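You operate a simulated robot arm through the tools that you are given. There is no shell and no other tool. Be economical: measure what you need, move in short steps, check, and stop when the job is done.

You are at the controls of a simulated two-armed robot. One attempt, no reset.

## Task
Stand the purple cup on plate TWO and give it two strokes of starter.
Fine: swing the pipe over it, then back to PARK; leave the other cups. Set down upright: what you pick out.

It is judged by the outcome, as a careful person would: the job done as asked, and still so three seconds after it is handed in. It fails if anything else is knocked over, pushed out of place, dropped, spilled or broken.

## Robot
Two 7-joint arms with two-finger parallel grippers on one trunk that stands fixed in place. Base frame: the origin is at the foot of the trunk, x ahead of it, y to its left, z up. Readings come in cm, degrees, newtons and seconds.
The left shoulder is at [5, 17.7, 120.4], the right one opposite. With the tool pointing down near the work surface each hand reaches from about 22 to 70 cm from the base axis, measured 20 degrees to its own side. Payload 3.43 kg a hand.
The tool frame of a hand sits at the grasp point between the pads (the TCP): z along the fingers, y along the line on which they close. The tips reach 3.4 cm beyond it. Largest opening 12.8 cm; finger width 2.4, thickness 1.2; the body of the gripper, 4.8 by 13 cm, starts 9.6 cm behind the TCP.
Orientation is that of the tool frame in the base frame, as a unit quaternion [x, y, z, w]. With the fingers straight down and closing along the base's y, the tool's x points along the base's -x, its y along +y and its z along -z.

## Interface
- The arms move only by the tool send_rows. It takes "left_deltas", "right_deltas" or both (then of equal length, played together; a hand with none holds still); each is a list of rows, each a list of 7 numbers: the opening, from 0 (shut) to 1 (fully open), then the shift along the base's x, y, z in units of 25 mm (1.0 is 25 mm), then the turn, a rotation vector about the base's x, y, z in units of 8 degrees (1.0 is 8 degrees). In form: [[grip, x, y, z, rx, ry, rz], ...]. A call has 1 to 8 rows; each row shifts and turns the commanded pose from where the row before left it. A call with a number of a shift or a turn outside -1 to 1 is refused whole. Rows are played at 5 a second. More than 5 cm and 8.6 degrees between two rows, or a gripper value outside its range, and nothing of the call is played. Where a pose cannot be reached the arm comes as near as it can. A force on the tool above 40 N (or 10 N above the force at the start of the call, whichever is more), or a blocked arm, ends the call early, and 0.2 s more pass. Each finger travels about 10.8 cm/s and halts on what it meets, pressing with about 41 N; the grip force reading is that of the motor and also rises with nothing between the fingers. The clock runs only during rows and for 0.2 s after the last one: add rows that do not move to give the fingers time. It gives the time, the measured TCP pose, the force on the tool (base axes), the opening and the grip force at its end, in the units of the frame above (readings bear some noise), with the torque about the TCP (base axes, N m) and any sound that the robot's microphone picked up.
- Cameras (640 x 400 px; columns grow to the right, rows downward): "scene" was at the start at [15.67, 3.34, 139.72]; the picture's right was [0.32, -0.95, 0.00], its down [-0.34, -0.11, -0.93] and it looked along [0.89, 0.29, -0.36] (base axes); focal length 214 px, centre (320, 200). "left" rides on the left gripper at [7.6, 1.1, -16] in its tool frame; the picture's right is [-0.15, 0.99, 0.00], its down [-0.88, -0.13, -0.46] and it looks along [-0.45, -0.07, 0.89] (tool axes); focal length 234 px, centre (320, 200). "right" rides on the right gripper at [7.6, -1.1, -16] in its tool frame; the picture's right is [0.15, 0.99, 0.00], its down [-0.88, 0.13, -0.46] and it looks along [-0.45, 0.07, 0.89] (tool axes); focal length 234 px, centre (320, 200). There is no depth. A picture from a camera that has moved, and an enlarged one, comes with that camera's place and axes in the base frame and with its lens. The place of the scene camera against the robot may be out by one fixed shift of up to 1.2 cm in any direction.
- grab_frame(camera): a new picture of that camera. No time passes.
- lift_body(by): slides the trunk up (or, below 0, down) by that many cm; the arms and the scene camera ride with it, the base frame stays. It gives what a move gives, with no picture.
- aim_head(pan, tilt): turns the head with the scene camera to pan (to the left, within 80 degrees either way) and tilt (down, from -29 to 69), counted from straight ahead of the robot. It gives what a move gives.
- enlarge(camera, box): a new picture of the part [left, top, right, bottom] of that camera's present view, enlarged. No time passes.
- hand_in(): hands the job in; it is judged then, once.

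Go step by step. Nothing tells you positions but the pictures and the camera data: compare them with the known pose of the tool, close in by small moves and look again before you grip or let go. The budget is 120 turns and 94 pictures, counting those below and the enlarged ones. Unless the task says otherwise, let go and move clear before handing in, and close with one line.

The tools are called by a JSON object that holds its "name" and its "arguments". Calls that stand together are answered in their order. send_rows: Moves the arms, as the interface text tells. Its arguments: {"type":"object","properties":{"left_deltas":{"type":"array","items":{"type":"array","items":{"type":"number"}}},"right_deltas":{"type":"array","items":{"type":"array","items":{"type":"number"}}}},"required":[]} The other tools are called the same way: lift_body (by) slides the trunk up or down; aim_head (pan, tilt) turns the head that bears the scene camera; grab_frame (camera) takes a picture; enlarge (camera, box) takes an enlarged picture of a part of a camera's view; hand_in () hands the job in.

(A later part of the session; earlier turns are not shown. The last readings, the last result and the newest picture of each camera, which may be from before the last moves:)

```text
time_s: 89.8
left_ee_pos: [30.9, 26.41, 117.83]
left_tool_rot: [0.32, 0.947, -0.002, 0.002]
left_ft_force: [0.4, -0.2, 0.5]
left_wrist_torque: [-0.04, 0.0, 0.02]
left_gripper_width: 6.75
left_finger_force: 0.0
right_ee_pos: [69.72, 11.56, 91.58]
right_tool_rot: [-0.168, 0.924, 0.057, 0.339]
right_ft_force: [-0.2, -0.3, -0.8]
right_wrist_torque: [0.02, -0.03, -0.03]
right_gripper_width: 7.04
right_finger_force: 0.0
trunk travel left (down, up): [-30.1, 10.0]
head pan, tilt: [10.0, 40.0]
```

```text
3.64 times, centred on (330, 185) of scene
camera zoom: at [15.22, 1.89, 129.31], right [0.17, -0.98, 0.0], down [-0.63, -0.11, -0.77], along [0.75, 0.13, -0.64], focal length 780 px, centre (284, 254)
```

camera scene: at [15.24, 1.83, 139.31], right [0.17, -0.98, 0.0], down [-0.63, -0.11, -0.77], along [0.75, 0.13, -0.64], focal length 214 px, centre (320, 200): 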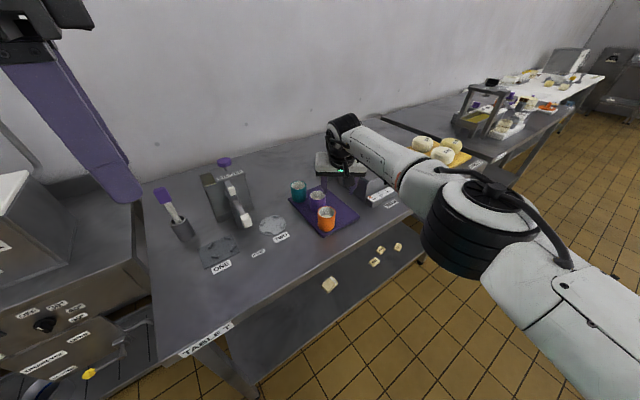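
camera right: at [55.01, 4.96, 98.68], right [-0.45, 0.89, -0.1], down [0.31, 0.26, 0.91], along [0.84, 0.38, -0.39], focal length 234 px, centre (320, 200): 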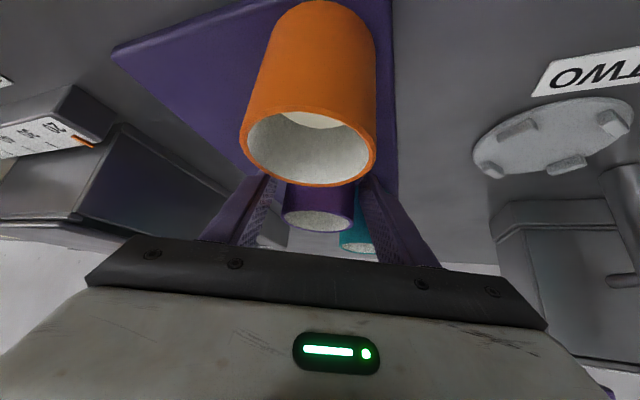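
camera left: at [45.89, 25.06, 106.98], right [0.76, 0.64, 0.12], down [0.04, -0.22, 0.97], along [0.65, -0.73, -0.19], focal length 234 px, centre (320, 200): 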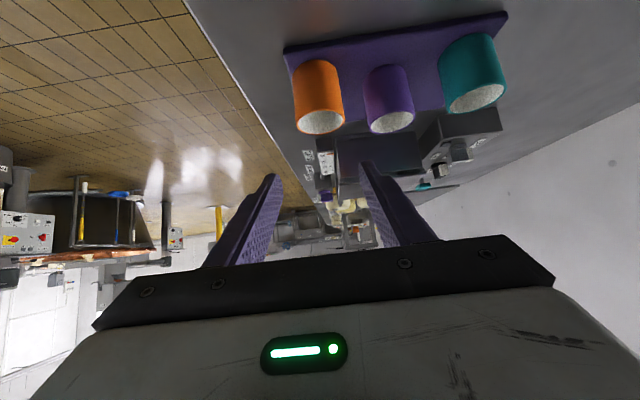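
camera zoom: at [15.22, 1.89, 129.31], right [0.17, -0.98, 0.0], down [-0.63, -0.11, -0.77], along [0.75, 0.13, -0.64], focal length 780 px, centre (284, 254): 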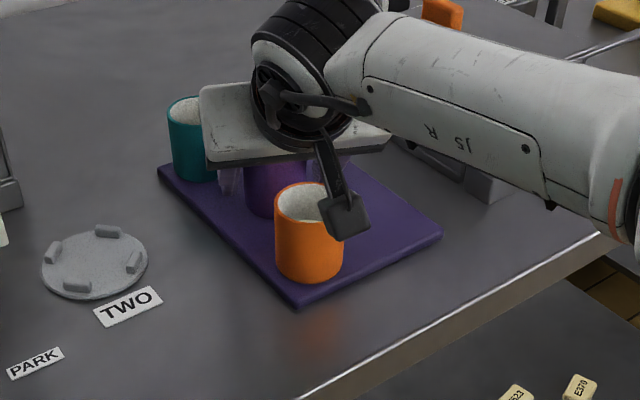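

Cup centre is ~1 cm ahead of the TCP; I nudge forward and a touch down, then close.

{"name": "send_rows", "arguments": {"right_deltas": [[0.55, 0.28, 0.12, -0.2, 0, 0, 0], [0.4, 0, 0, 0, 0, 0, 0], [0.3, 0, 0, 0, 0, 0, 0], [0.3, 0, 0, 0, 0, 0, 0], [0.3, 0, 0, 0, 0, 0, 0]]}}

{"name": "grab_frame", "arguments": {"camera": "right"}}

```text
time_s: 91.0
left_ee_pos: [30.95, 26.27, 117.95]
left_tool_rot: [0.32, 0.947, -0.002, 0.003]
left_ft_force: [0.8, 0.2, 0.6]
left_wrist_torque: [-0.01, 0.01, -0.02]
left_gripper_width: 6.76
left_finger_force: 0.0
right_ee_pos: [70.47, 12.05, 91.08]
right_tool_rot: [-0.168, 0.924, 0.057, 0.339]
right_ft_force: [0.4, 0.1, 0.9]
right_wrist_torque: [0.02, -0.01, 0.02]
right_gripper_width: 5.07
right_finger_force: 41.0
trunk travel left (down, up): [-30.1, 10.0]
head pan, tilt: [10.0, 40.0]
```

```text
42 pictures are left
camera right: at [55.72, 5.33, 98.25], right [-0.45, 0.89, -0.1], down [0.31, 0.26, 0.92], along [0.84, 0.38, -0.39], focal length 234 px, centre (320, 200)
```

right: 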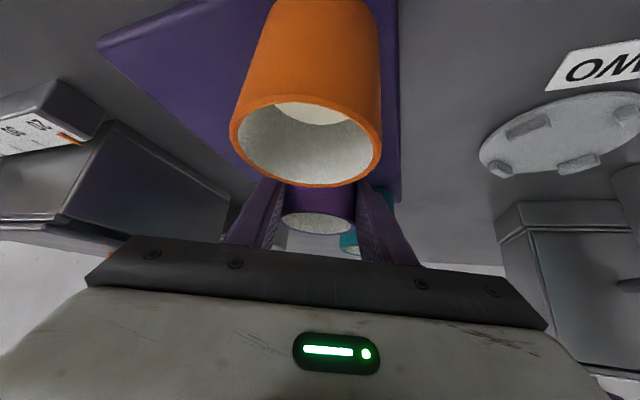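

Gripped (5.07 cm, 41 N). Lift straight up.

{"name": "send_rows", "arguments": {"right_deltas": [[0.3, 0, 0, 0.4, 0, 0, 0], [0.3, 0, 0, 0.6, 0, 0, 0], [0.3, 0, 0, 0.8, 0, 0, 0], [0.3, -0.2, 0, 0.8, 0, 0, 0], [0.3, -0.4, 0, 0.6, 0, 0, 0], [0.3, -0.6, 0, 0.6, 0, 0, 0]]}}

{"name": "enlarge", "arguments": {"camera": "scene", "box": [240, 110, 420, 240]}}

```text
time_s: 92.4
left_ee_pos: [30.88, 26.4, 117.97]
left_tool_rot: [0.32, 0.948, -0.001, 0.003]
left_ft_force: [-0.1, 0.2, -0.3]
left_wrist_torque: [-0.01, 0.0, -0.01]
left_gripper_width: 6.78
left_finger_force: 0.1
right_ee_pos: [67.43, 12.03, 100.75]
right_tool_rot: [-0.168, 0.924, 0.056, 0.338]
right_ft_force: [0.4, 0.6, -0.9]
right_wrist_torque: [0.01, 0.0, -0.03]
right_gripper_width: 5.01
right_finger_force: 41.3
trunk travel left (down, up): [-30.1, 10.0]
head pan, tilt: [10.0, 40.0]
```

```text
3.08 times, centred on (330, 175) of scene
camera zoom: at [15.2, 1.88, 129.32], right [0.17, -0.98, 0.0], down [-0.63, -0.11, -0.77], along [0.75, 0.13, -0.64], focal length 660 px, centre (289, 277)
```

zoom: 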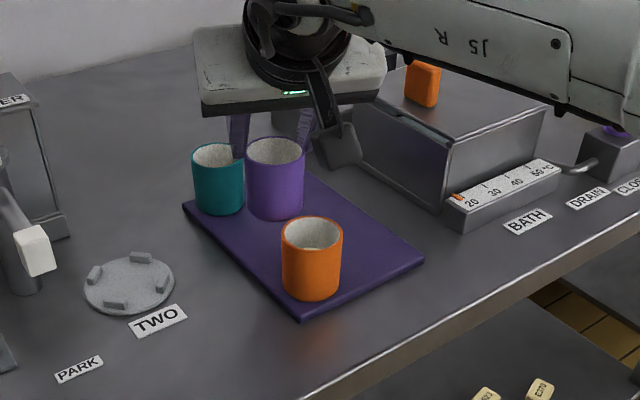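

The cup is up and level, the others undisturbed. I carry it toward TWO (stopping short of it), and test turning the azimuth to ~55° so the gripper body stays clear of the pipe.

{"name": "send_rows", "arguments": {"right_deltas": [[0.3, -0.6, 0.3, 0.6, 0, 0, 0], [0.3, -0.6, 0.3, 0.6, 0, 0, 0], [0.3, -0.6, 0.3, 0.4, 0, 0, 0], [0.3, -0.6, 0.3, 0, 0, 0, 0], [0.3, -0.3, 0.3, 0, 0, 0, 0.8], [0.3, 0, 0.3, 0, 0, 0, 0.8], [0.3, 0, 0, 0, 0, 0, 0.8], [0.3, 0, 0, 0, 0, 0, 0.8]]}}

{"name": "grab_frame", "arguments": {"camera": "right"}}

{"name": "grab_frame", "arguments": {"camera": "scene"}}

```text
time_s: 94.2
left_ee_pos: [30.8, 26.32, 117.9]
left_tool_rot: [0.319, 0.948, -0.002, 0.003]
left_ft_force: [0.1, -0.7, -0.5]
left_wrist_torque: [0.01, -0.02, -0.02]
left_gripper_width: 6.79
left_finger_force: 0.1
right_ee_pos: [60.72, 16.41, 104.47]
right_tool_rot: [-0.371, 0.863, 0.131, 0.318]
right_ft_force: [-0.1, -0.3, -1.6]
right_wrist_torque: [0.02, -0.01, 0.01]
right_gripper_width: 5.05
right_finger_force: 41.4
trunk travel left (down, up): [-30.1, 10.0]
head pan, tilt: [10.0, 40.0]
```

```text
40 pictures are left
camera right: at [50.33, 4.02, 111.7], right [-0.79, 0.6, -0.1], down [0.16, 0.37, 0.91], along [0.59, 0.71, -0.39], focal length 234 px, centre (320, 200)
```

right: 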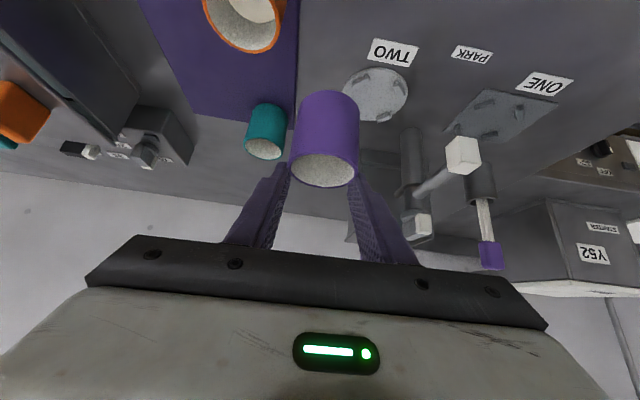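

```text
39 pictures are left
camera scene: at [15.24, 1.88, 129.31], right [0.17, -0.98, 0.0], down [-0.63, -0.11, -0.77], along [0.75, 0.13, -0.64], focal length 214 px, centre (320, 200)
```

scene: 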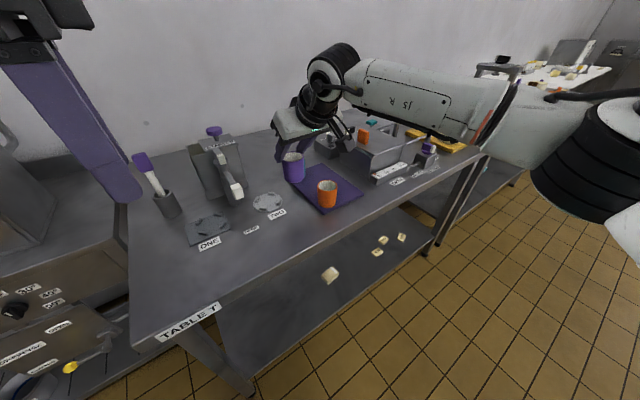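

The cup appears to sit lower in the fingers than when gripped (it slid ~4 cm early in the lift). I check whether it is still sliding while turning a little further.

{"name": "send_rows", "arguments": {"right_deltas": [[0.25, 0, 0, 0, 0, 0, 0.6], [0.25, 0, 0, 0, 0, 0, 0.6]]}}

{"name": "enlarge", "arguments": {"camera": "right", "box": [220, 40, 480, 240]}}

```text
time_s: 94.8
left_ee_pos: [30.83, 26.38, 118.0]
left_tool_rot: [0.32, 0.947, -0.002, 0.003]
left_ft_force: [-0.3, -1.2, 0.4]
left_wrist_torque: [0.01, -0.02, 0.0]
left_gripper_width: 6.79
left_finger_force: 0.1
right_ee_pos: [60.71, 16.26, 104.59]
right_tool_rot: [-0.423, 0.838, 0.15, 0.31]
right_ft_force: [-0.5, -0.4, -0.4]
right_wrist_torque: [-0.03, 0.0, -0.04]
right_gripper_width: 5.06
right_finger_force: 41.0
trunk travel left (down, up): [-30.1, 10.0]
head pan, tilt: [10.0, 40.0]
```

```text
2.00 times, centred on (350, 140) of right
camera zoom: at [51.91, 2.81, 111.73], right [-0.86, 0.5, -0.1], down [0.11, 0.39, 0.91], along [0.5, 0.77, -0.39], focal length 468 px, centre (260, 320)
```

zoom: 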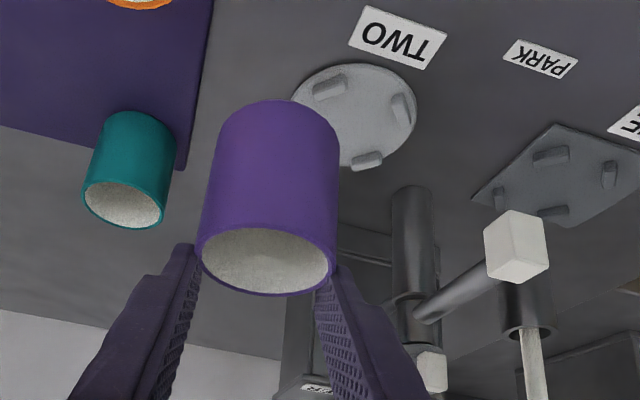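

No more sliding; grip is stable. Plate TWO ≈(60.6,25.4), top z≈86. I move over it, still high, and check from both cameras.

{"name": "send_rows", "arguments": {"right_deltas": [[0.25, 0, 0.6, 0, 0, 0, 0], [0.25, 0, 0.8, 0, 0, 0, 0], [0.25, 0, 0.8, 0, 0, 0, 0], [0.25, 0, 0.8, -0.3, 0, 0, 0], [0.25, 0.1, 0.7, -0.4, 0, 0, 0]]}}

{"name": "enlarge", "arguments": {"camera": "right", "box": [190, 40, 510, 240]}}

{"name": "aim_head", "arguments": {"pan": 25, "tilt": 40}}

{"name": "enlarge", "arguments": {"camera": "scene", "box": [220, 100, 380, 220]}}

```text
time_s: 96.0
left_ee_pos: [30.91, 26.31, 117.81]
left_tool_rot: [0.32, 0.948, -0.001, 0.003]
left_ft_force: [-0.5, 0.8, 0.5]
left_wrist_torque: [0.02, -0.03, -0.03]
left_gripper_width: 6.77
left_finger_force: 0.0
right_ee_pos: [60.8, 16.37, 104.54]
right_tool_rot: [-0.422, 0.839, 0.15, 0.309]
right_ft_force: [0.0, -0.9, -1.0]
right_wrist_torque: [-0.01, -0.03, 0.0]
right_gripper_width: 5.06
right_finger_force: 41.1
right hand out of reach, approached as far as the arm can: row 1, 2, 3, 4, 5
trunk travel left (down, up): [-30.1, 10.0]
head pan, tilt: [10.0, 40.0]
```

```text
2.00 times, centred on (350, 140) of right
camera zoom: at [51.89, 2.83, 111.72], right [-0.86, 0.5, -0.1], down [0.12, 0.39, 0.91], along [0.5, 0.77, -0.39], focal length 468 px, centre (260, 320)
```

zoom: 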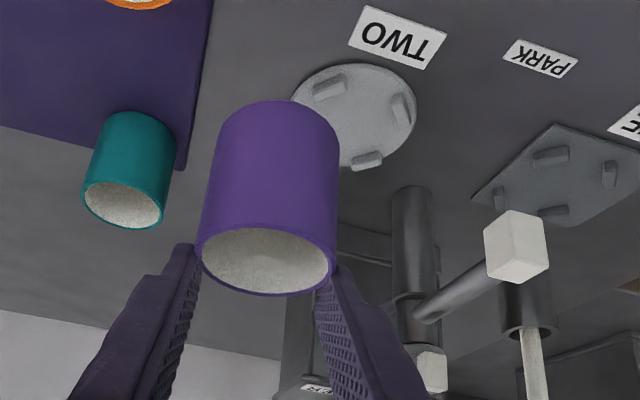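

```text
time_s: 96.8
left_ee_pos: [30.82, 26.46, 117.94]
left_tool_rot: [0.32, 0.947, -0.002, 0.002]
left_ft_force: [-0.3, -0.5, 0.4]
left_wrist_torque: [-0.01, -0.03, 0.02]
left_gripper_width: 6.79
left_finger_force: 0.1
right_ee_pos: [60.86, 16.29, 104.53]
right_tool_rot: [-0.423, 0.839, 0.151, 0.309]
right_ft_force: [-0.7, 1.0, -0.8]
right_wrist_torque: [0.0, 0.01, 0.04]
right_gripper_width: 5.05
right_finger_force: 40.9
trunk travel left (down, up): [-30.1, 10.0]
head pan, tilt: [25.0, 40.0]
```

```text
3.33 times, centred on (300, 160) of scene
camera zoom: at [14.56, 4.0, 129.31], right [0.42, -0.91, 0.0], down [-0.58, -0.27, -0.77], along [0.69, 0.32, -0.64], focal length 715 px, centre (387, 333)
```

zoom: 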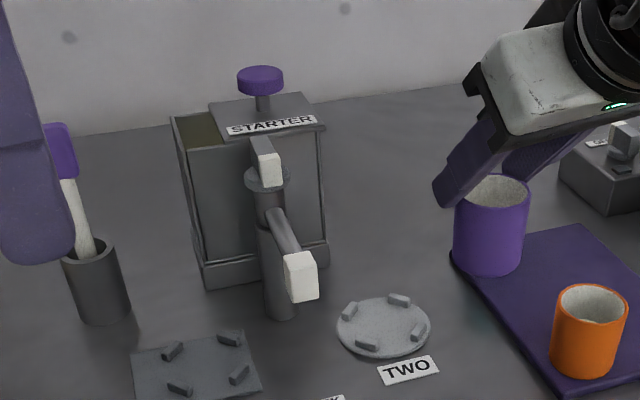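

The arm will not go further left at this yaw. I back the yaw off by 16° and try again.

{"name": "send_rows", "arguments": {"right_deltas": [[0.25, 0, 0, 0, 0, 0, -1], [0.25, 0, 0, 0, 0, 0, -1], [0.25, 0, 0.6, 0, 0, 0, 0], [0.25, 0, 0.6, 0, 0, 0, 0], [0.25, 0, 0.6, 0, 0, 0, 0]]}}

```text
time_s: 98.0
left_ee_pos: [30.94, 26.28, 117.92]
left_tool_rot: [0.32, 0.948, 0.0, 0.003]
left_ft_force: [0.2, 0.3, -1.0]
left_wrist_torque: [0.01, 0.05, 0.04]
left_gripper_width: 6.77
left_finger_force: 0.1
right_ee_pos: [60.79, 20.98, 104.47]
right_tool_rot: [-0.32, 0.883, 0.113, 0.325]
right_ft_force: [-0.4, 0.5, -1.1]
right_wrist_torque: [0.01, 0.02, 0.02]
right_gripper_width: 5.05
right_finger_force: 41.1
trunk travel left (down, up): [-30.1, 10.0]
head pan, tilt: [25.0, 40.0]
```

That works. I finish the traverse to above the plate and look from both cameras.

{"name": "send_rows", "arguments": {"right_deltas": [[0.25, 0, 0.6, 0, 0, 0, 0], [0.25, 0, 0.6, -0.3, 0, 0, 0], [0.25, 0, 0.6, -0.6, 0, 0, 0], [0.25, 0, 0, -0.6, 0, 0, 0]]}}

{"name": "enlarge", "arguments": {"camera": "right", "box": [190, 20, 510, 220]}}

{"name": "enlarge", "arguments": {"camera": "scene", "box": [250, 140, 370, 220]}}

```text
time_s: 99.2
left_ee_pos: [30.82, 26.37, 117.95]
left_tool_rot: [0.32, 0.947, -0.002, 0.003]
left_ft_force: [0.1, 0.2, -0.4]
left_wrist_torque: [0.01, 0.02, 0.01]
left_gripper_width: 6.77
left_finger_force: 0.1
right_ee_pos: [63.38, 21.76, 101.79]
right_tool_rot: [-0.292, 0.89, 0.108, 0.333]
right_ft_force: [-0.2, -0.8, 0.1]
right_wrist_torque: [-0.01, -0.01, 0.01]
right_gripper_width: 5.06
right_finger_force: 40.9
right hand out of reach, approached as far as the arm can: row 3
trunk travel left (down, up): [-30.1, 10.0]
head pan, tilt: [25.0, 40.0]
stopped in row 4 (right hand): the arm was blocked; the commanded pose is now the measured one
```

```text
2.00 times, centred on (350, 120) of right
camera zoom: at [50.86, 11.13, 108.75], right [-0.68, 0.73, -0.1], down [0.22, 0.32, 0.92], along [0.71, 0.6, -0.38], focal length 468 px, centre (260, 360)
```

zoom: 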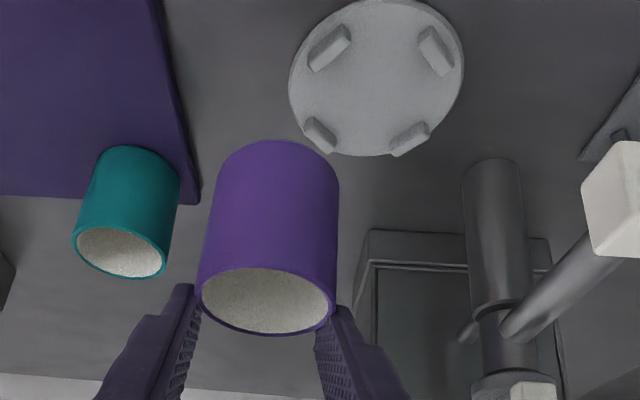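

```text
5.00 times, centred on (310, 180) of scene
camera zoom: at [14.56, 3.99, 129.31], right [0.42, -0.91, 0.0], down [-0.58, -0.27, -0.77], along [0.69, 0.32, -0.64], focal length 1072 px, centre (370, 300)
```

zoom: 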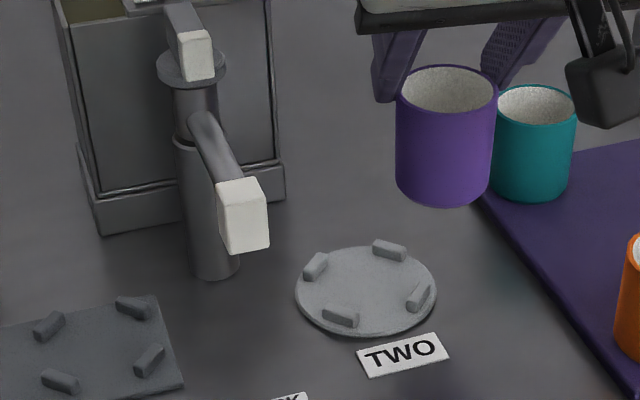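

The right arm runs out at the plate (wrist crossing limit). New plan: set the cup down upright on free table at about (54,15.5), and let the left arm – which can reach TWO with a small tilt – take it from there. I move the cup there, still high.

{"name": "send_rows", "arguments": {"right_deltas": [[0.25, -0.6, -0.4, 0, 0, 0, 0], [0.25, -0.8, -0.5, 0, 0, 0, 0], [0.25, -0.8, -0.5, 0, 0, 0, 0], [0.25, -0.8, -0.5, -0.3, 0, 0, 0], [0.25, -0.5, -0.4, -0.3, 0, 0, 0]]}}

{"name": "enlarge", "arguments": {"camera": "scene", "box": [250, 140, 400, 240]}}

{"name": "enlarge", "arguments": {"camera": "right", "box": [190, 20, 510, 220]}}

```text
time_s: 100.4
left_ee_pos: [30.82, 26.33, 117.91]
left_tool_rot: [0.32, 0.947, -0.001, 0.003]
left_ft_force: [-0.4, 0.2, -0.3]
left_wrist_torque: [-0.02, 0.0, 0.0]
left_gripper_width: 6.79
left_finger_force: 0.1
right_ee_pos: [54.34, 16.21, 100.2]
right_tool_rot: [-0.295, 0.889, 0.109, 0.333]
right_ft_force: [-0.2, -0.2, -1.1]
right_wrist_torque: [-0.03, 0.0, -0.01]
right_gripper_width: 5.05
right_finger_force: 40.9
trunk travel left (down, up): [-30.1, 10.0]
head pan, tilt: [25.0, 40.0]
```

```text
4.00 times, centred on (325, 190) of scene
camera zoom: at [14.55, 3.99, 129.32], right [0.42, -0.91, 0.0], down [-0.58, -0.27, -0.77], along [0.69, 0.32, -0.64], focal length 858 px, centre (300, 240)
```

zoom: 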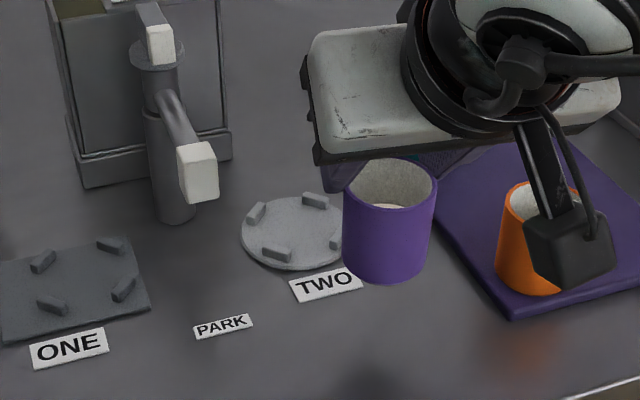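

```text
2.00 times, centred on (350, 120) of right
camera zoom: at [41.92, 5.56, 107.14], right [-0.68, 0.73, -0.1], down [0.21, 0.33, 0.92], along [0.7, 0.6, -0.38], focal length 468 px, centre (260, 360)
```

zoom: 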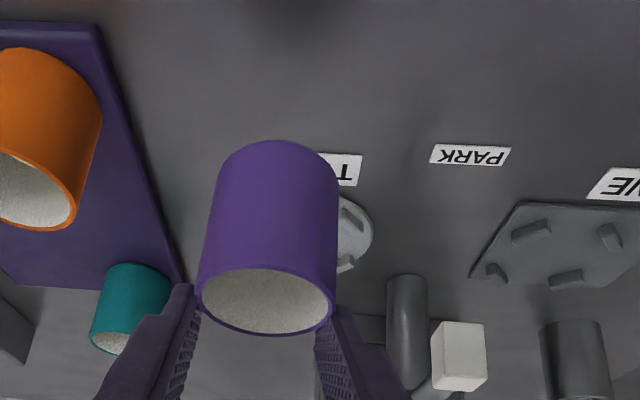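

Cup upright over free table. I lower it 5 cm, then feel for contact in small steps.

{"name": "send_rows", "arguments": {"right_deltas": [[0.25, 0, 0, -0.6, 0, 0, 0], [0.25, 0, 0, -0.6, 0, 0, 0], [0.25, 0, 0, -0.5, 0, 0, 0], [0.25, 0, 0, -0.3, 0, 0, 0]]}}

{"name": "enlarge", "arguments": {"camera": "scene", "box": [250, 140, 400, 240]}}

```text
time_s: 101.4
left_ee_pos: [30.92, 26.25, 117.92]
left_tool_rot: [0.32, 0.947, -0.002, 0.002]
left_ft_force: [0.6, -1.1, 0.0]
left_wrist_torque: [0.01, 0.0, 0.01]
left_gripper_width: 6.77
left_finger_force: 0.1
right_ee_pos: [54.18, 16.23, 95.19]
right_tool_rot: [-0.295, 0.889, 0.108, 0.333]
right_ft_force: [-0.1, 0.3, -0.8]
right_wrist_torque: [0.01, -0.01, -0.02]
right_gripper_width: 5.03
right_finger_force: 40.7
trunk travel left (down, up): [-30.1, 10.0]
head pan, tilt: [25.0, 40.0]
```

```text
4.00 times, centred on (325, 190) of scene
camera zoom: at [14.55, 4.0, 129.31], right [0.42, -0.91, 0.0], down [-0.58, -0.27, -0.77], along [0.69, 0.32, -0.64], focal length 858 px, centre (300, 240)
```

zoom: 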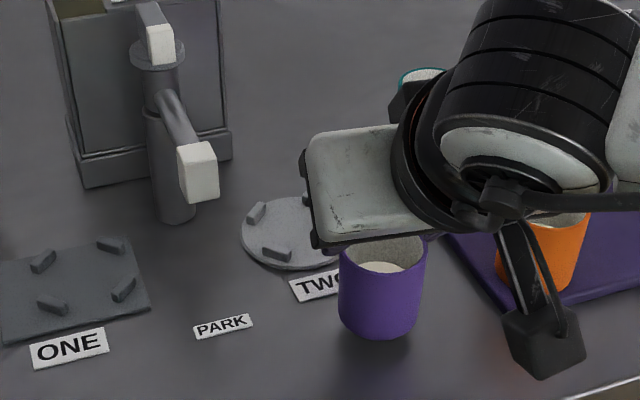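

{"name": "send_rows", "arguments": {"right_deltas": [[0.25, 0, 0, -0.12, 0, 0, 0], [0.25, 0, 0, -0.12, 0, 0, 0]]}}

{"name": "send_rows", "arguments": {"right_deltas": [[0.25, 0, 0, -0.1, 0, 0, 0], [0.25, 0, 0, 0, 0, 0, 0]]}}

{"name": "send_rows", "arguments": {"right_deltas": [[0.25, 0, 0, -0.1, 0, 0, 0], [0.25, 0, 0, 0, 0, 0, 0]]}}

{"name": "send_rows", "arguments": {"right_deltas": [[0.25, 0, 0, -0.1, 0, 0, 0], [0.25, 0, 0, 0, 0, 0, 0]]}}

```text
time_s: 102.0
left_ee_pos: [30.83, 26.22, 117.89]
left_tool_rot: [0.319, 0.948, -0.002, 0.002]
left_ft_force: [0.0, -0.2, -0.2]
left_wrist_torque: [-0.01, 0.02, 0.01]
left_gripper_width: 6.76
left_finger_force: 0.1
right_ee_pos: [54.31, 16.09, 94.67]
right_tool_rot: [-0.295, 0.888, 0.108, 0.334]
right_ft_force: [0.4, -0.6, -0.2]
right_wrist_torque: [0.01, -0.02, -0.01]
right_gripper_width: 5.05
right_finger_force: 41.2
trunk travel left (down, up): [-30.1, 10.0]
head pan, tilt: [25.0, 40.0]
```

```text
time_s: 102.6
left_ee_pos: [30.97, 26.26, 117.87]
left_tool_rot: [0.32, 0.947, -0.001, 0.002]
left_ft_force: [-0.5, 0.0, 0.7]
left_wrist_torque: [0.02, 0.02, -0.04]
left_gripper_width: 6.8
left_finger_force: 0.0
right_ee_pos: [54.31, 16.2, 94.44]
right_tool_rot: [-0.296, 0.889, 0.109, 0.332]
right_ft_force: [-0.1, -0.3, -1.2]
right_wrist_torque: [0.03, -0.01, 0.02]
right_gripper_width: 5.05
right_finger_force: 40.9
trunk travel left (down, up): [-30.1, 10.0]
head pan, tilt: [25.0, 40.0]
```

```text
time_s: 103.2
left_ee_pos: [30.95, 26.37, 117.99]
left_tool_rot: [0.32, 0.947, -0.001, 0.002]
left_ft_force: [-0.1, -0.4, 0.7]
left_wrist_torque: [-0.02, -0.02, -0.01]
left_gripper_width: 6.77
left_finger_force: 0.1
right_ee_pos: [54.32, 16.26, 94.28]
right_tool_rot: [-0.296, 0.889, 0.109, 0.333]
right_ft_force: [-0.8, -0.2, -1.3]
right_wrist_torque: [-0.01, 0.02, 0.04]
right_gripper_width: 5.05
right_finger_force: 41.1
trunk travel left (down, up): [-30.1, 10.0]
head pan, tilt: [25.0, 40.0]
```

```text
time_s: 103.8
left_ee_pos: [30.92, 26.33, 117.91]
left_tool_rot: [0.32, 0.947, -0.002, 0.002]
left_ft_force: [-0.3, -0.3, -0.2]
left_wrist_torque: [0.01, 0.02, -0.02]
left_gripper_width: 6.78
left_finger_force: 0.0
right_ee_pos: [54.35, 16.24, 94.17]
right_tool_rot: [-0.295, 0.888, 0.109, 0.335]
right_ft_force: [-0.9, -0.7, 4.3]
right_wrist_torque: [-0.13, 0.12, 0.0]
right_gripper_width: 5.06
right_finger_force: 40.9
trunk travel left (down, up): [-30.1, 10.0]
head pan, tilt: [25.0, 40.0]
```

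Contact felt (4.3 N). Release and retreat back along the tool axis.

{"name": "send_rows", "arguments": {"right_deltas": [[0.45, 0, 0, 0, 0, 0, 0], [0.55, 0, 0, 0, 0, 0, 0], [0.58, 0, 0, 0, 0, 0, 0], [0.58, -0.3, -0.22, 0.45, 0, 0, 0], [0.58, -0.42, -0.31, 0.6, 0, 0, 0], [0.58, -0.42, -0.31, 0.6, 0, 0, 0], [0.58, -0.42, -0.31, 0.6, 0, 0, 0], [0.58, -0.42, -0.6, 0.6, 0, 0, 0]]}}

{"name": "enlarge", "arguments": {"camera": "scene", "box": [250, 140, 400, 240]}}

{"name": "grab_frame", "arguments": {"camera": "right"}}

```text
time_s: 105.6
left_ee_pos: [30.91, 26.33, 117.89]
left_tool_rot: [0.32, 0.947, -0.002, 0.002]
left_ft_force: [1.4, 0.3, -0.4]
left_wrist_torque: [0.01, -0.03, -0.01]
left_gripper_width: 6.77
left_finger_force: 0.1
right_ee_pos: [49.4, 11.65, 100.98]
right_tool_rot: [-0.295, 0.889, 0.109, 0.334]
right_ft_force: [-0.7, 0.0, 0.7]
right_wrist_torque: [-0.05, 0.01, -0.01]
right_gripper_width: 7.42
right_finger_force: 0.0
trunk travel left (down, up): [-30.1, 10.0]
head pan, tilt: [25.0, 40.0]
```

```text
4.00 times, centred on (325, 190) of scene
camera zoom: at [14.53, 3.98, 129.32], right [0.42, -0.91, 0.0], down [-0.58, -0.27, -0.77], along [0.69, 0.32, -0.64], focal length 858 px, centre (300, 240)
```

zoom: 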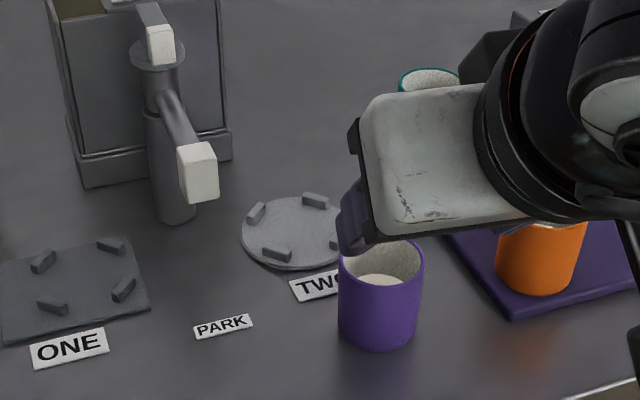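

```text
29 pictures are left
camera right: at [36.89, 1.14, 107.92], right [-0.68, 0.73, -0.1], down [0.21, 0.33, 0.92], along [0.7, 0.61, -0.38], focal length 234 px, centre (320, 200)
```

right: 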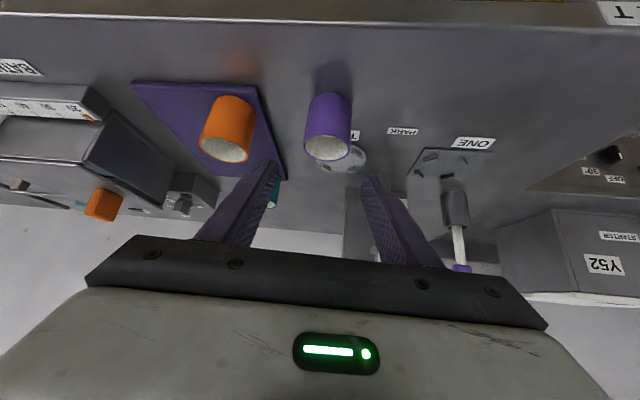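

The cup stands upright at ≈(53.9,16.0) on the table. I retract the right arm clear and meanwhile turn the left hand to yaw 135° (camera on the far side, away from the pipe).

{"name": "send_rows", "arguments": {"left_deltas": [[0.55, 0, 0, 0, 0, 0, -1], [0.55, 0, 0, 0, 0, 0, -1], [0.55, 0, 0, 0, 0, 0, -1], [0.55, 0, 0, 0, 0, 0, -1], [0.55, 0, 0, 0, 0, 0, -1], [0.55, 0, 0, 0, 0, 0, -1], [0.55, 0, 0, 0, 0, 0, -1], [0.55, 0, 0, 0, 0, 0, -1]], "right_deltas": [[0.58, -0.3, -0.6, 0.8, 0, 0, 0], [0.58, -0.3, -1, 0.8, 0, 0, 0], [0.58, -0.3, -1, 0.8, 0, 0, 0], [0.58, -0.3, -1, 0.8, 0, 0, 0], [0.58, -0.3, -1, 0.5, 0, 0, 0], [0.58, 0, -1, 0, 0, 0, 0], [0.58, 0, -1, 0, 0, 0, 0], [0.58, 0, -1, 0, 0, 0, 0]]}}

{"name": "send_rows", "arguments": {"left_deltas": [[0.55, 0, 0, 0, 0, 0, -1], [0.55, 0, 0, 0, 0, 0, -1], [0.55, 0, 0, 0, 0, 0, -1], [0.55, 0, 0, 0, 0, 0, -1], [0.55, 0, 0, 0, 0, 0, -1], [0.55, 0, 0, 0, 0, 0, -1], [0.55, 0, 0, 0, 0, 0, -1], [0.55, 0, 0, 0, 0, 0, -1]]}}

{"name": "send_rows", "arguments": {"left_deltas": [[0.55, 0, 0, 0, 0, 0, -1], [0.55, 0, 0, 0, 0, 0, -1], [0.55, 0, 0, 0, 0, 0, -1], [0.55, 0, 0, 0, 0, 0, -1], [0.55, 0, 0, 0, 0, 0, -1], [0.55, 0, 0, 0, 0, 0, -1], [0.55, 0, 0, 0, 0, 0, -1], [0.55, 0, 0, 0, 0, 0, -0.5]]}}

```text
time_s: 107.4
left_ee_pos: [30.94, 26.32, 118.02]
left_tool_rot: [0.774, 0.633, -0.002, 0.001]
left_ft_force: [0.8, 0.2, 1.0]
left_wrist_torque: [0.01, 0.02, -0.03]
left_gripper_width: 7.05
left_finger_force: 0.2
right_ee_pos: [45.64, -6.99, 110.31]
right_tool_rot: [-0.296, 0.888, 0.11, 0.334]
right_ft_force: [0.3, -0.8, -0.1]
right_wrist_torque: [0.0, 0.03, -0.03]
right_gripper_width: 7.42
right_finger_force: 0.0
trunk travel left (down, up): [-30.1, 10.0]
head pan, tilt: [25.0, 40.0]
```

```text
time_s: 109.2
left_ee_pos: [30.83, 26.26, 117.99]
left_tool_rot: [0.992, 0.127, -0.003, -0.001]
left_ft_force: [-0.4, -0.3, 0.0]
left_wrist_torque: [-0.01, -0.04, -0.02]
left_gripper_width: 7.03
left_finger_force: 0.2
right_ee_pos: [45.72, -7.08, 110.51]
right_tool_rot: [-0.295, 0.889, 0.108, 0.333]
right_ft_force: [0.6, -1.3, -1.1]
right_wrist_torque: [-0.01, 0.0, 0.01]
right_gripper_width: 7.41
right_finger_force: 0.0
trunk travel left (down, up): [-30.1, 10.0]
head pan, tilt: [25.0, 40.0]
```

```text
time_s: 111.0
left_ee_pos: [30.88, 26.37, 117.82]
left_tool_rot: [0.923, -0.385, -0.003, -0.002]
left_ft_force: [-1.1, 0.0, 0.2]
left_wrist_torque: [-0.01, -0.02, 0.0]
left_gripper_width: 7.02
left_finger_force: 0.1
right_ee_pos: [45.69, -6.97, 110.41]
right_tool_rot: [-0.296, 0.888, 0.108, 0.334]
right_ft_force: [-0.6, -0.8, 0.0]
right_wrist_torque: [-0.01, 0.01, 0.02]
right_gripper_width: 7.42
right_finger_force: 0.0
trunk travel left (down, up): [-30.1, 10.0]
head pan, tilt: [25.0, 40.0]
```

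Left hand is at the right yaw. I tilt 20° toward azimuth −45° and bring it above the cup.

{"name": "send_rows", "arguments": {"left_deltas": [[0.58, 0.955, -0.32, -0.5, -0.59, -0.59, 0], [0.58, 0.955, -0.32, -0.5, -0.59, -0.59, 0], [0.58, 0.955, -0.32, -0.6, -0.59, -0.59, 0], [0.58, 0.955, -0.32, -0.6, 0, 0, 0], [0.58, 0.955, -0.32, -0.6, 0, 0, 0], [0.58, 0.955, -0.32, -0.6, 0, 0, 0], [0.58, 0.955, -0.32, -0.6, 0, 0, 0], [0.58, 0.955, -0.32, -0.6, 0, 0, 0]]}}

{"name": "grab_frame", "arguments": {"camera": "left"}}

```text
time_s: 112.8
left_ee_pos: [50.01, 19.81, 106.24]
left_tool_rot: [0.91, -0.378, 0.158, 0.063]
left_ft_force: [0.9, 0.1, 0.5]
left_wrist_torque: [-0.02, 0.0, 0.03]
left_gripper_width: 7.44
left_finger_force: 0.0
right_ee_pos: [45.79, -7.14, 110.3]
right_tool_rot: [-0.295, 0.889, 0.108, 0.333]
right_ft_force: [-0.6, 0.4, -0.2]
right_wrist_torque: [0.03, -0.03, 0.01]
right_gripper_width: 7.4
right_finger_force: 0.0
trunk travel left (down, up): [-30.1, 10.0]
head pan, tilt: [25.0, 40.0]
```

```text
28 pictures are left
camera left: at [50.44, 17.56, 124.03], right [-0.8, -0.6, -0.05], down [-0.6, 0.79, 0.13], along [-0.04, 0.14, -0.99], focal length 234 px, centre (320, 200)
```

left: 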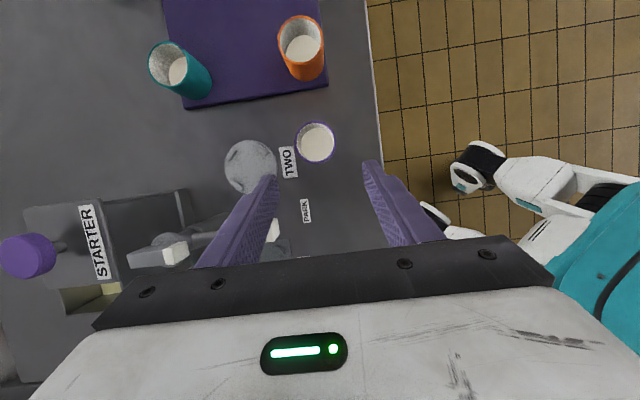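

Perfect top view: cup ≈(54.2,16.2), column-centred. I descend along the tool axis until the tips straddle the rim.

{"name": "send_rows", "arguments": {"left_deltas": [[0.58, 0.25, -0.2, -0.92, 0, 0, 0], [0.58, 0.25, -0.2, -0.92, 0, 0, 0], [0.58, 0.25, -0.2, -0.92, 0, 0, 0], [0.58, 0.25, -0.2, -0.92, 0, 0, 0], [0.58, 0.25, -0.18, -0.7, 0, 0, 0]]}}

{"name": "grab_frame", "arguments": {"camera": "left"}}

```text
time_s: 114.0
left_ee_pos: [53.3, 17.74, 95.53]
left_tool_rot: [0.91, -0.379, 0.159, 0.065]
left_ft_force: [-0.1, 0.1, 0.3]
left_wrist_torque: [0.0, -0.01, -0.01]
left_gripper_width: 7.43
left_finger_force: 0.0
right_ee_pos: [45.76, -7.01, 110.49]
right_tool_rot: [-0.296, 0.889, 0.109, 0.333]
right_ft_force: [0.5, 0.3, 0.8]
right_wrist_torque: [0.01, 0.02, 0.01]
right_gripper_width: 7.39
right_finger_force: 0.0
trunk travel left (down, up): [-30.1, 10.0]
head pan, tilt: [25.0, 40.0]
```

```text
27 pictures are left
camera left: at [53.57, 15.4, 113.22], right [-0.8, -0.6, -0.05], down [-0.6, 0.79, 0.13], along [-0.04, 0.14, -0.99], focal length 234 px, centre (320, 200)
```

left: 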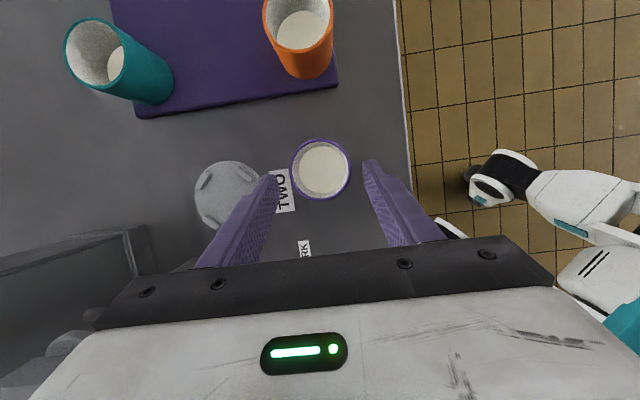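

Centred. Final descent and close.

{"name": "send_rows", "arguments": {"left_deltas": [[0.58, 0.15, -0.2, -0.73, 0, 0, 0], [0.58, 0.15, -0.2, -0.73, 0, 0, 0], [0.58, 0.15, -0.2, -0.73, 0, 0, 0], [0.45, 0, 0, 0, 0, 0, 0], [0.3, 0, 0, 0, 0, 0, 0], [0.2, 0, 0, 0, 0, 0, 0], [0.2, 0, 0, 0, 0, 0, 0]]}}

{"name": "send_rows", "arguments": {"left_deltas": [[0.2, 0, 0, 0.2, 0, 0, 0], [0.2, 0, 0, 0.3, 0, 0, 0], [0.2, 0, 0, 0.3, 0, 0, 0]]}}

{"name": "grab_frame", "arguments": {"camera": "left"}}

```text
time_s: 115.6
left_ee_pos: [54.32, 15.77, 89.93]
left_tool_rot: [0.909, -0.379, 0.159, 0.064]
left_ft_force: [-0.3, 0.0, 0.2]
left_wrist_torque: [-0.02, -0.02, -0.04]
left_gripper_width: 5.29
left_finger_force: 40.6
right_ee_pos: [45.8, -7.1, 110.32]
right_tool_rot: [-0.295, 0.888, 0.109, 0.335]
right_ft_force: [0.0, -0.1, 0.1]
right_wrist_torque: [0.03, -0.04, 0.03]
right_gripper_width: 7.44
right_finger_force: 0.0
trunk travel left (down, up): [-30.1, 10.0]
head pan, tilt: [25.0, 40.0]
```

```text
time_s: 116.4
left_ee_pos: [54.35, 15.99, 92.08]
left_tool_rot: [0.91, -0.379, 0.159, 0.064]
left_ft_force: [-0.5, -0.3, -0.1]
left_wrist_torque: [0.01, 0.0, 0.02]
left_gripper_width: 5.25
left_finger_force: 40.7
right_ee_pos: [45.74, -7.01, 110.39]
right_tool_rot: [-0.295, 0.888, 0.109, 0.334]
right_ft_force: [-0.9, -0.4, 0.2]
right_wrist_torque: [0.0, 0.01, 0.0]
right_gripper_width: 7.4
right_finger_force: 0.1
trunk travel left (down, up): [-30.1, 10.0]
head pan, tilt: [25.0, 40.0]
```

```text
26 pictures are left
camera left: at [54.59, 13.78, 109.75], right [-0.8, -0.6, -0.05], down [-0.6, 0.79, 0.13], along [-0.04, 0.14, -0.99], focal length 234 px, centre (320, 200)
```

left: 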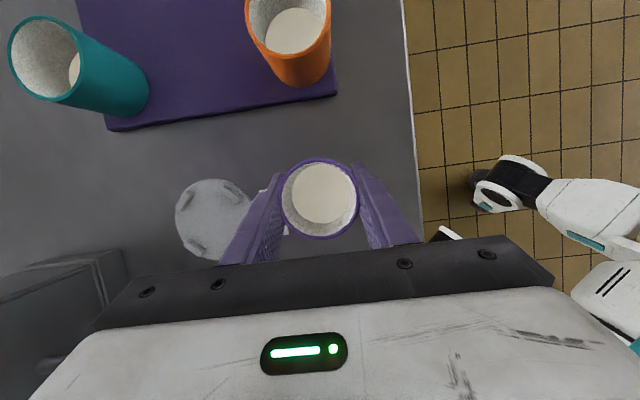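

{"name": "send_rows", "arguments": {"left_deltas": [[0.1, 0, 0, 0.3, 0, 0, 0], [0.1, 0, 0, 0.4, 0, 0, 0], [0.1, 0, 0, 0.5, 0, 0, 0], [0.1, 0, 0, 0.4, 0, 0, 0]]}}

{"name": "grab_frame", "arguments": {"camera": "left"}}

```text
time_s: 117.4
left_ee_pos: [54.34, 15.99, 95.9]
left_tool_rot: [0.909, -0.38, 0.158, 0.064]
left_ft_force: [-0.1, 0.2, -1.8]
left_wrist_torque: [0.03, 0.01, -0.03]
left_gripper_width: 5.29
left_finger_force: 41.2
right_ee_pos: [45.75, -6.96, 110.31]
right_tool_rot: [-0.296, 0.889, 0.109, 0.333]
right_ft_force: [-0.3, -0.3, -0.1]
right_wrist_torque: [0.01, 0.01, -0.01]
right_gripper_width: 7.43
right_finger_force: 0.2
trunk travel left (down, up): [-30.1, 10.0]
head pan, tilt: [25.0, 40.0]
```

```text
25 pictures are left
camera left: at [54.65, 13.8, 113.6], right [-0.8, -0.6, -0.05], down [-0.6, 0.79, 0.13], along [-0.04, 0.14, -0.99], focal length 234 px, centre (320, 200)
```

left: 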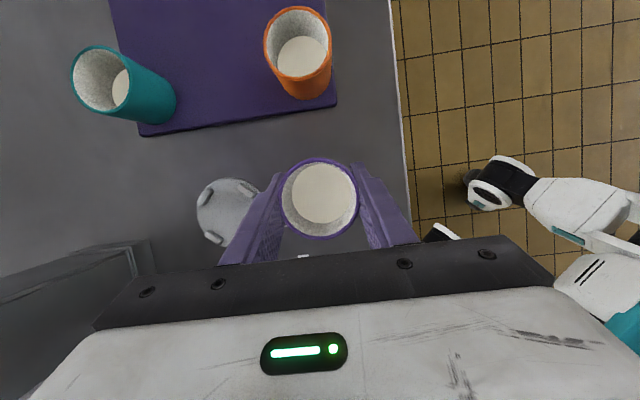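

No slip at all now. I carry it over plate TWO.

{"name": "send_rows", "arguments": {"left_deltas": [[0.1, 0.5, 0.65, 0.2, 0, 0, 0], [0.1, 0.72, 0.93, 0.2, 0, 0, 0], [0.1, 0.72, 0.93, 0, 0, 0, 0], [0.1, 0.6, 0.8, 0, 0, 0, 0], [0.1, 0.3, 0.4, 0, 0, 0, 0]]}}

{"name": "grab_frame", "arguments": {"camera": "left"}}

```text
time_s: 118.6
left_ee_pos: [61.33, 25.27, 97.03]
left_tool_rot: [0.909, -0.379, 0.159, 0.064]
left_ft_force: [-0.1, -0.2, 0.2]
left_wrist_torque: [-0.03, -0.02, 0.04]
left_gripper_width: 5.27
left_finger_force: 41.1
right_ee_pos: [45.64, -7.08, 110.34]
right_tool_rot: [-0.295, 0.889, 0.109, 0.333]
right_ft_force: [1.0, 0.0, -0.1]
right_wrist_torque: [0.01, -0.03, 0.05]
right_gripper_width: 7.41
right_finger_force: 0.1
trunk travel left (down, up): [-30.1, 10.0]
head pan, tilt: [25.0, 40.0]
```

```text
24 pictures are left
camera left: at [61.75, 23.07, 114.73], right [-0.8, -0.6, -0.05], down [-0.6, 0.79, 0.13], along [-0.04, 0.14, -0.99], focal length 234 px, centre (320, 200)
```

left: 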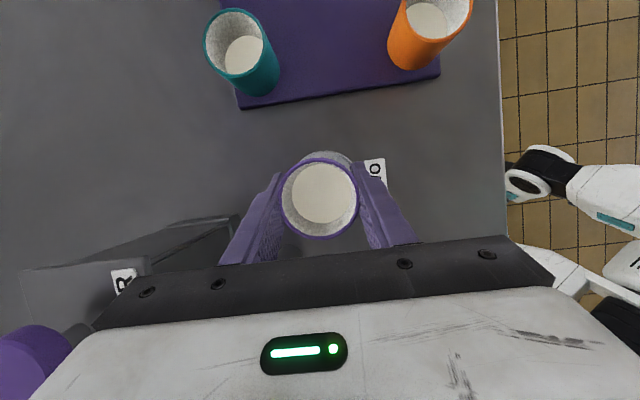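

{"name": "enlarge", "arguments": {"camera": "left", "box": [250, 130, 410, 260]}}

{"name": "enlarge", "arguments": {"camera": "scene", "box": [230, 140, 340, 230]}}

```text
3.08 times, centred on (330, 195) of left
camera zoom: at [61.75, 23.07, 114.73], right [-0.8, -0.6, -0.05], down [-0.6, 0.79, 0.13], along [-0.04, 0.14, -0.99], focal length 720 px, centre (289, 215)
```

zoom: 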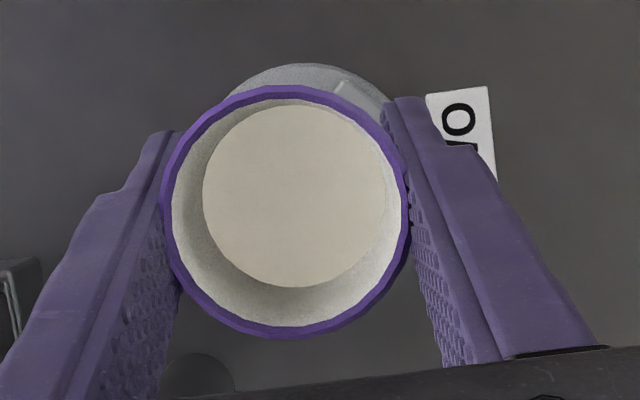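

```text
4.44 times, centred on (285, 185) of scene
camera zoom: at [14.56, 4.01, 129.31], right [0.42, -0.91, 0.0], down [-0.58, -0.27, -0.77], along [0.69, 0.32, -0.64], focal length 953 px, centre (476, 267)
```

zoom: 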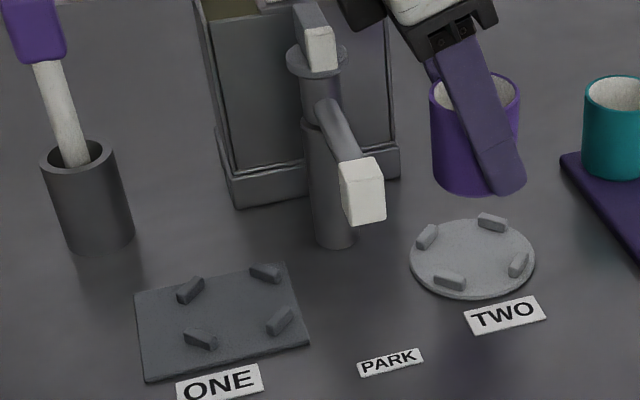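

Alignment looks within ~2 mm. I lower 4 cm and check again from the scene camera.

{"name": "send_rows", "arguments": {"left_deltas": [[0.1, 0, 0, -0.5, 0, 0, 0], [0.1, 0, 0, -0.6, 0, 0, 0], [0.1, 0, 0, -0.5, 0, 0, 0]]}}

{"name": "enlarge", "arguments": {"camera": "scene", "box": [270, 155, 350, 220]}}

{"name": "enlarge", "arguments": {"camera": "left", "box": [250, 130, 410, 260]}}

```text
time_s: 119.4
left_ee_pos: [61.36, 25.17, 92.93]
left_tool_rot: [0.91, -0.379, 0.159, 0.064]
left_ft_force: [-0.1, -0.3, -0.4]
left_wrist_torque: [0.0, 0.01, 0.03]
left_gripper_width: 5.25
left_finger_force: 40.6
right_ee_pos: [45.74, -7.06, 110.31]
right_tool_rot: [-0.296, 0.889, 0.108, 0.333]
right_ft_force: [0.0, -0.6, -0.7]
right_wrist_torque: [0.0, 0.0, 0.01]
right_gripper_width: 7.44
right_finger_force: 0.0
trunk travel left (down, up): [-30.1, 10.0]
head pan, tilt: [25.0, 40.0]
```

```text
6.15 times, centred on (310, 188) of scene
camera zoom: at [14.57, 4.01, 129.31], right [0.42, -0.91, 0.0], down [-0.58, -0.27, -0.77], along [0.69, 0.32, -0.64], focal length 1320 px, centre (382, 277)
```

zoom: 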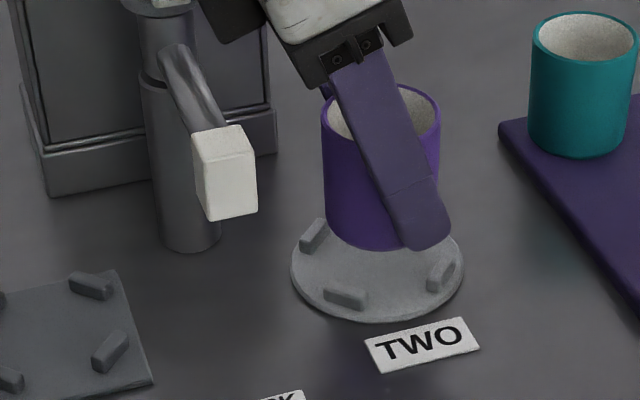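

```text
3.08 times, centred on (330, 195) of left
camera zoom: at [61.72, 23.0, 110.67], right [-0.8, -0.6, -0.05], down [-0.6, 0.79, 0.13], along [-0.04, 0.14, -0.99], focal length 720 px, centre (289, 215)
```

zoom: 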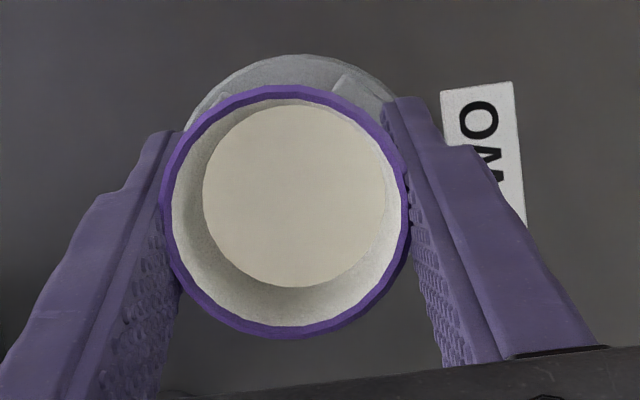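

Nudge y by +0.2 cm, then feel down in small steps.

{"name": "send_rows", "arguments": {"left_deltas": [[0.1, 0.02, 0.08, 0, 0, 0, 0], [0.1, 0, 0, -0.2, 0, 0, 0], [0.1, 0, 0, -0.16, 0, 0, 0]]}}

{"name": "send_rows", "arguments": {"left_deltas": [[0.1, 0, 0, -0.1, 0, 0, 0], [0.1, 0, 0, 0, 0, 0, 0]]}}

{"name": "send_rows", "arguments": {"left_deltas": [[0.1, 0, 0, -0.1, 0, 0, 0], [0.1, 0, 0, 0, 0, 0, 0]]}}

```text
time_s: 120.2
left_ee_pos: [61.4, 25.38, 92.04]
left_tool_rot: [0.909, -0.38, 0.159, 0.065]
left_ft_force: [0.5, 0.5, -0.9]
left_wrist_torque: [0.0, -0.01, -0.01]
left_gripper_width: 5.23
left_finger_force: 41.1
right_ee_pos: [45.79, -7.04, 110.41]
right_tool_rot: [-0.295, 0.889, 0.107, 0.332]
right_ft_force: [-0.5, 0.2, 0.9]
right_wrist_torque: [-0.01, 0.0, 0.0]
right_gripper_width: 7.4
right_finger_force: 0.1
trunk travel left (down, up): [-30.1, 10.0]
head pan, tilt: [25.0, 40.0]
```

```text
time_s: 120.8
left_ee_pos: [61.39, 25.41, 91.81]
left_tool_rot: [0.909, -0.379, 0.158, 0.065]
left_ft_force: [0.3, -0.4, -1.1]
left_wrist_torque: [0.03, 0.01, -0.03]
left_gripper_width: 5.27
left_finger_force: 40.7
right_ee_pos: [45.69, -6.9, 110.33]
right_tool_rot: [-0.295, 0.889, 0.109, 0.332]
right_ft_force: [0.3, -0.6, -0.2]
right_wrist_torque: [0.01, -0.05, 0.0]
right_gripper_width: 7.4
right_finger_force: 0.1
trunk travel left (down, up): [-30.1, 10.0]
head pan, tilt: [25.0, 40.0]
```

```text
time_s: 121.4
left_ee_pos: [61.47, 25.41, 91.61]
left_tool_rot: [0.91, -0.379, 0.159, 0.064]
left_ft_force: [0.8, -0.2, -1.8]
left_wrist_torque: [0.01, -0.01, 0.05]
left_gripper_width: 5.25
left_finger_force: 41.0
right_ee_pos: [45.72, -6.97, 110.41]
right_tool_rot: [-0.295, 0.889, 0.108, 0.333]
right_ft_force: [0.1, 0.8, 0.6]
right_wrist_torque: [-0.01, 0.0, 0.02]
right_gripper_width: 7.43
right_finger_force: 0.1
trunk travel left (down, up): [-30.1, 10.0]
head pan, tilt: [25.0, 40.0]
```

{"name": "enlarge", "arguments": {"camera": "scene", "box": [280, 165, 340, 215]}}

{"name": "enlarge", "arguments": {"camera": "left", "box": [250, 130, 410, 260]}}

```text
8.00 times, centred on (310, 190) of scene
camera zoom: at [14.55, 4.01, 129.31], right [0.42, -0.91, 0.0], down [-0.58, -0.27, -0.77], along [0.69, 0.32, -0.64], focal length 1716 px, centre (400, 280)
```

zoom: 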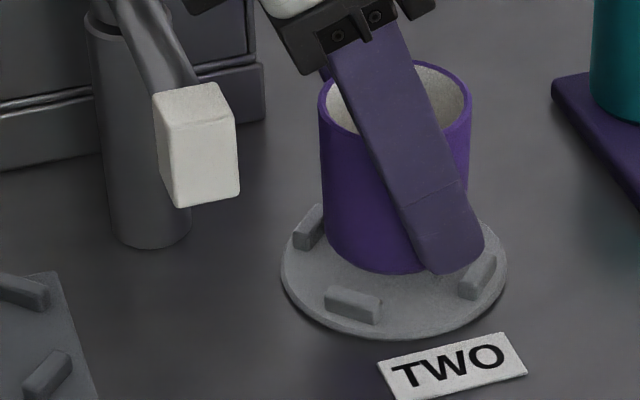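

```text
3.08 times, centred on (330, 195) of left
camera zoom: at [61.77, 23.2, 109.24], right [-0.8, -0.6, -0.05], down [-0.6, 0.79, 0.13], along [-0.04, 0.14, -0.99], focal length 720 px, centre (289, 215)
```

zoom: 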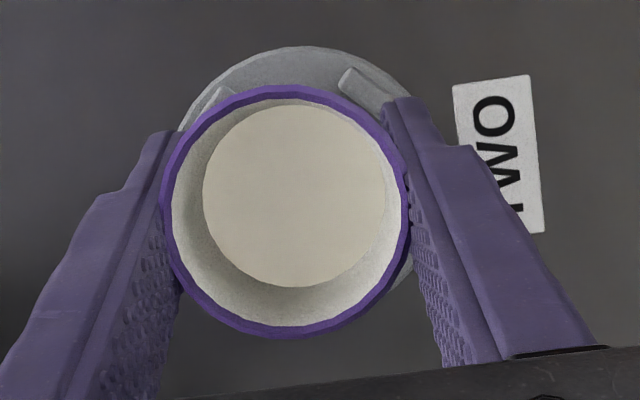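

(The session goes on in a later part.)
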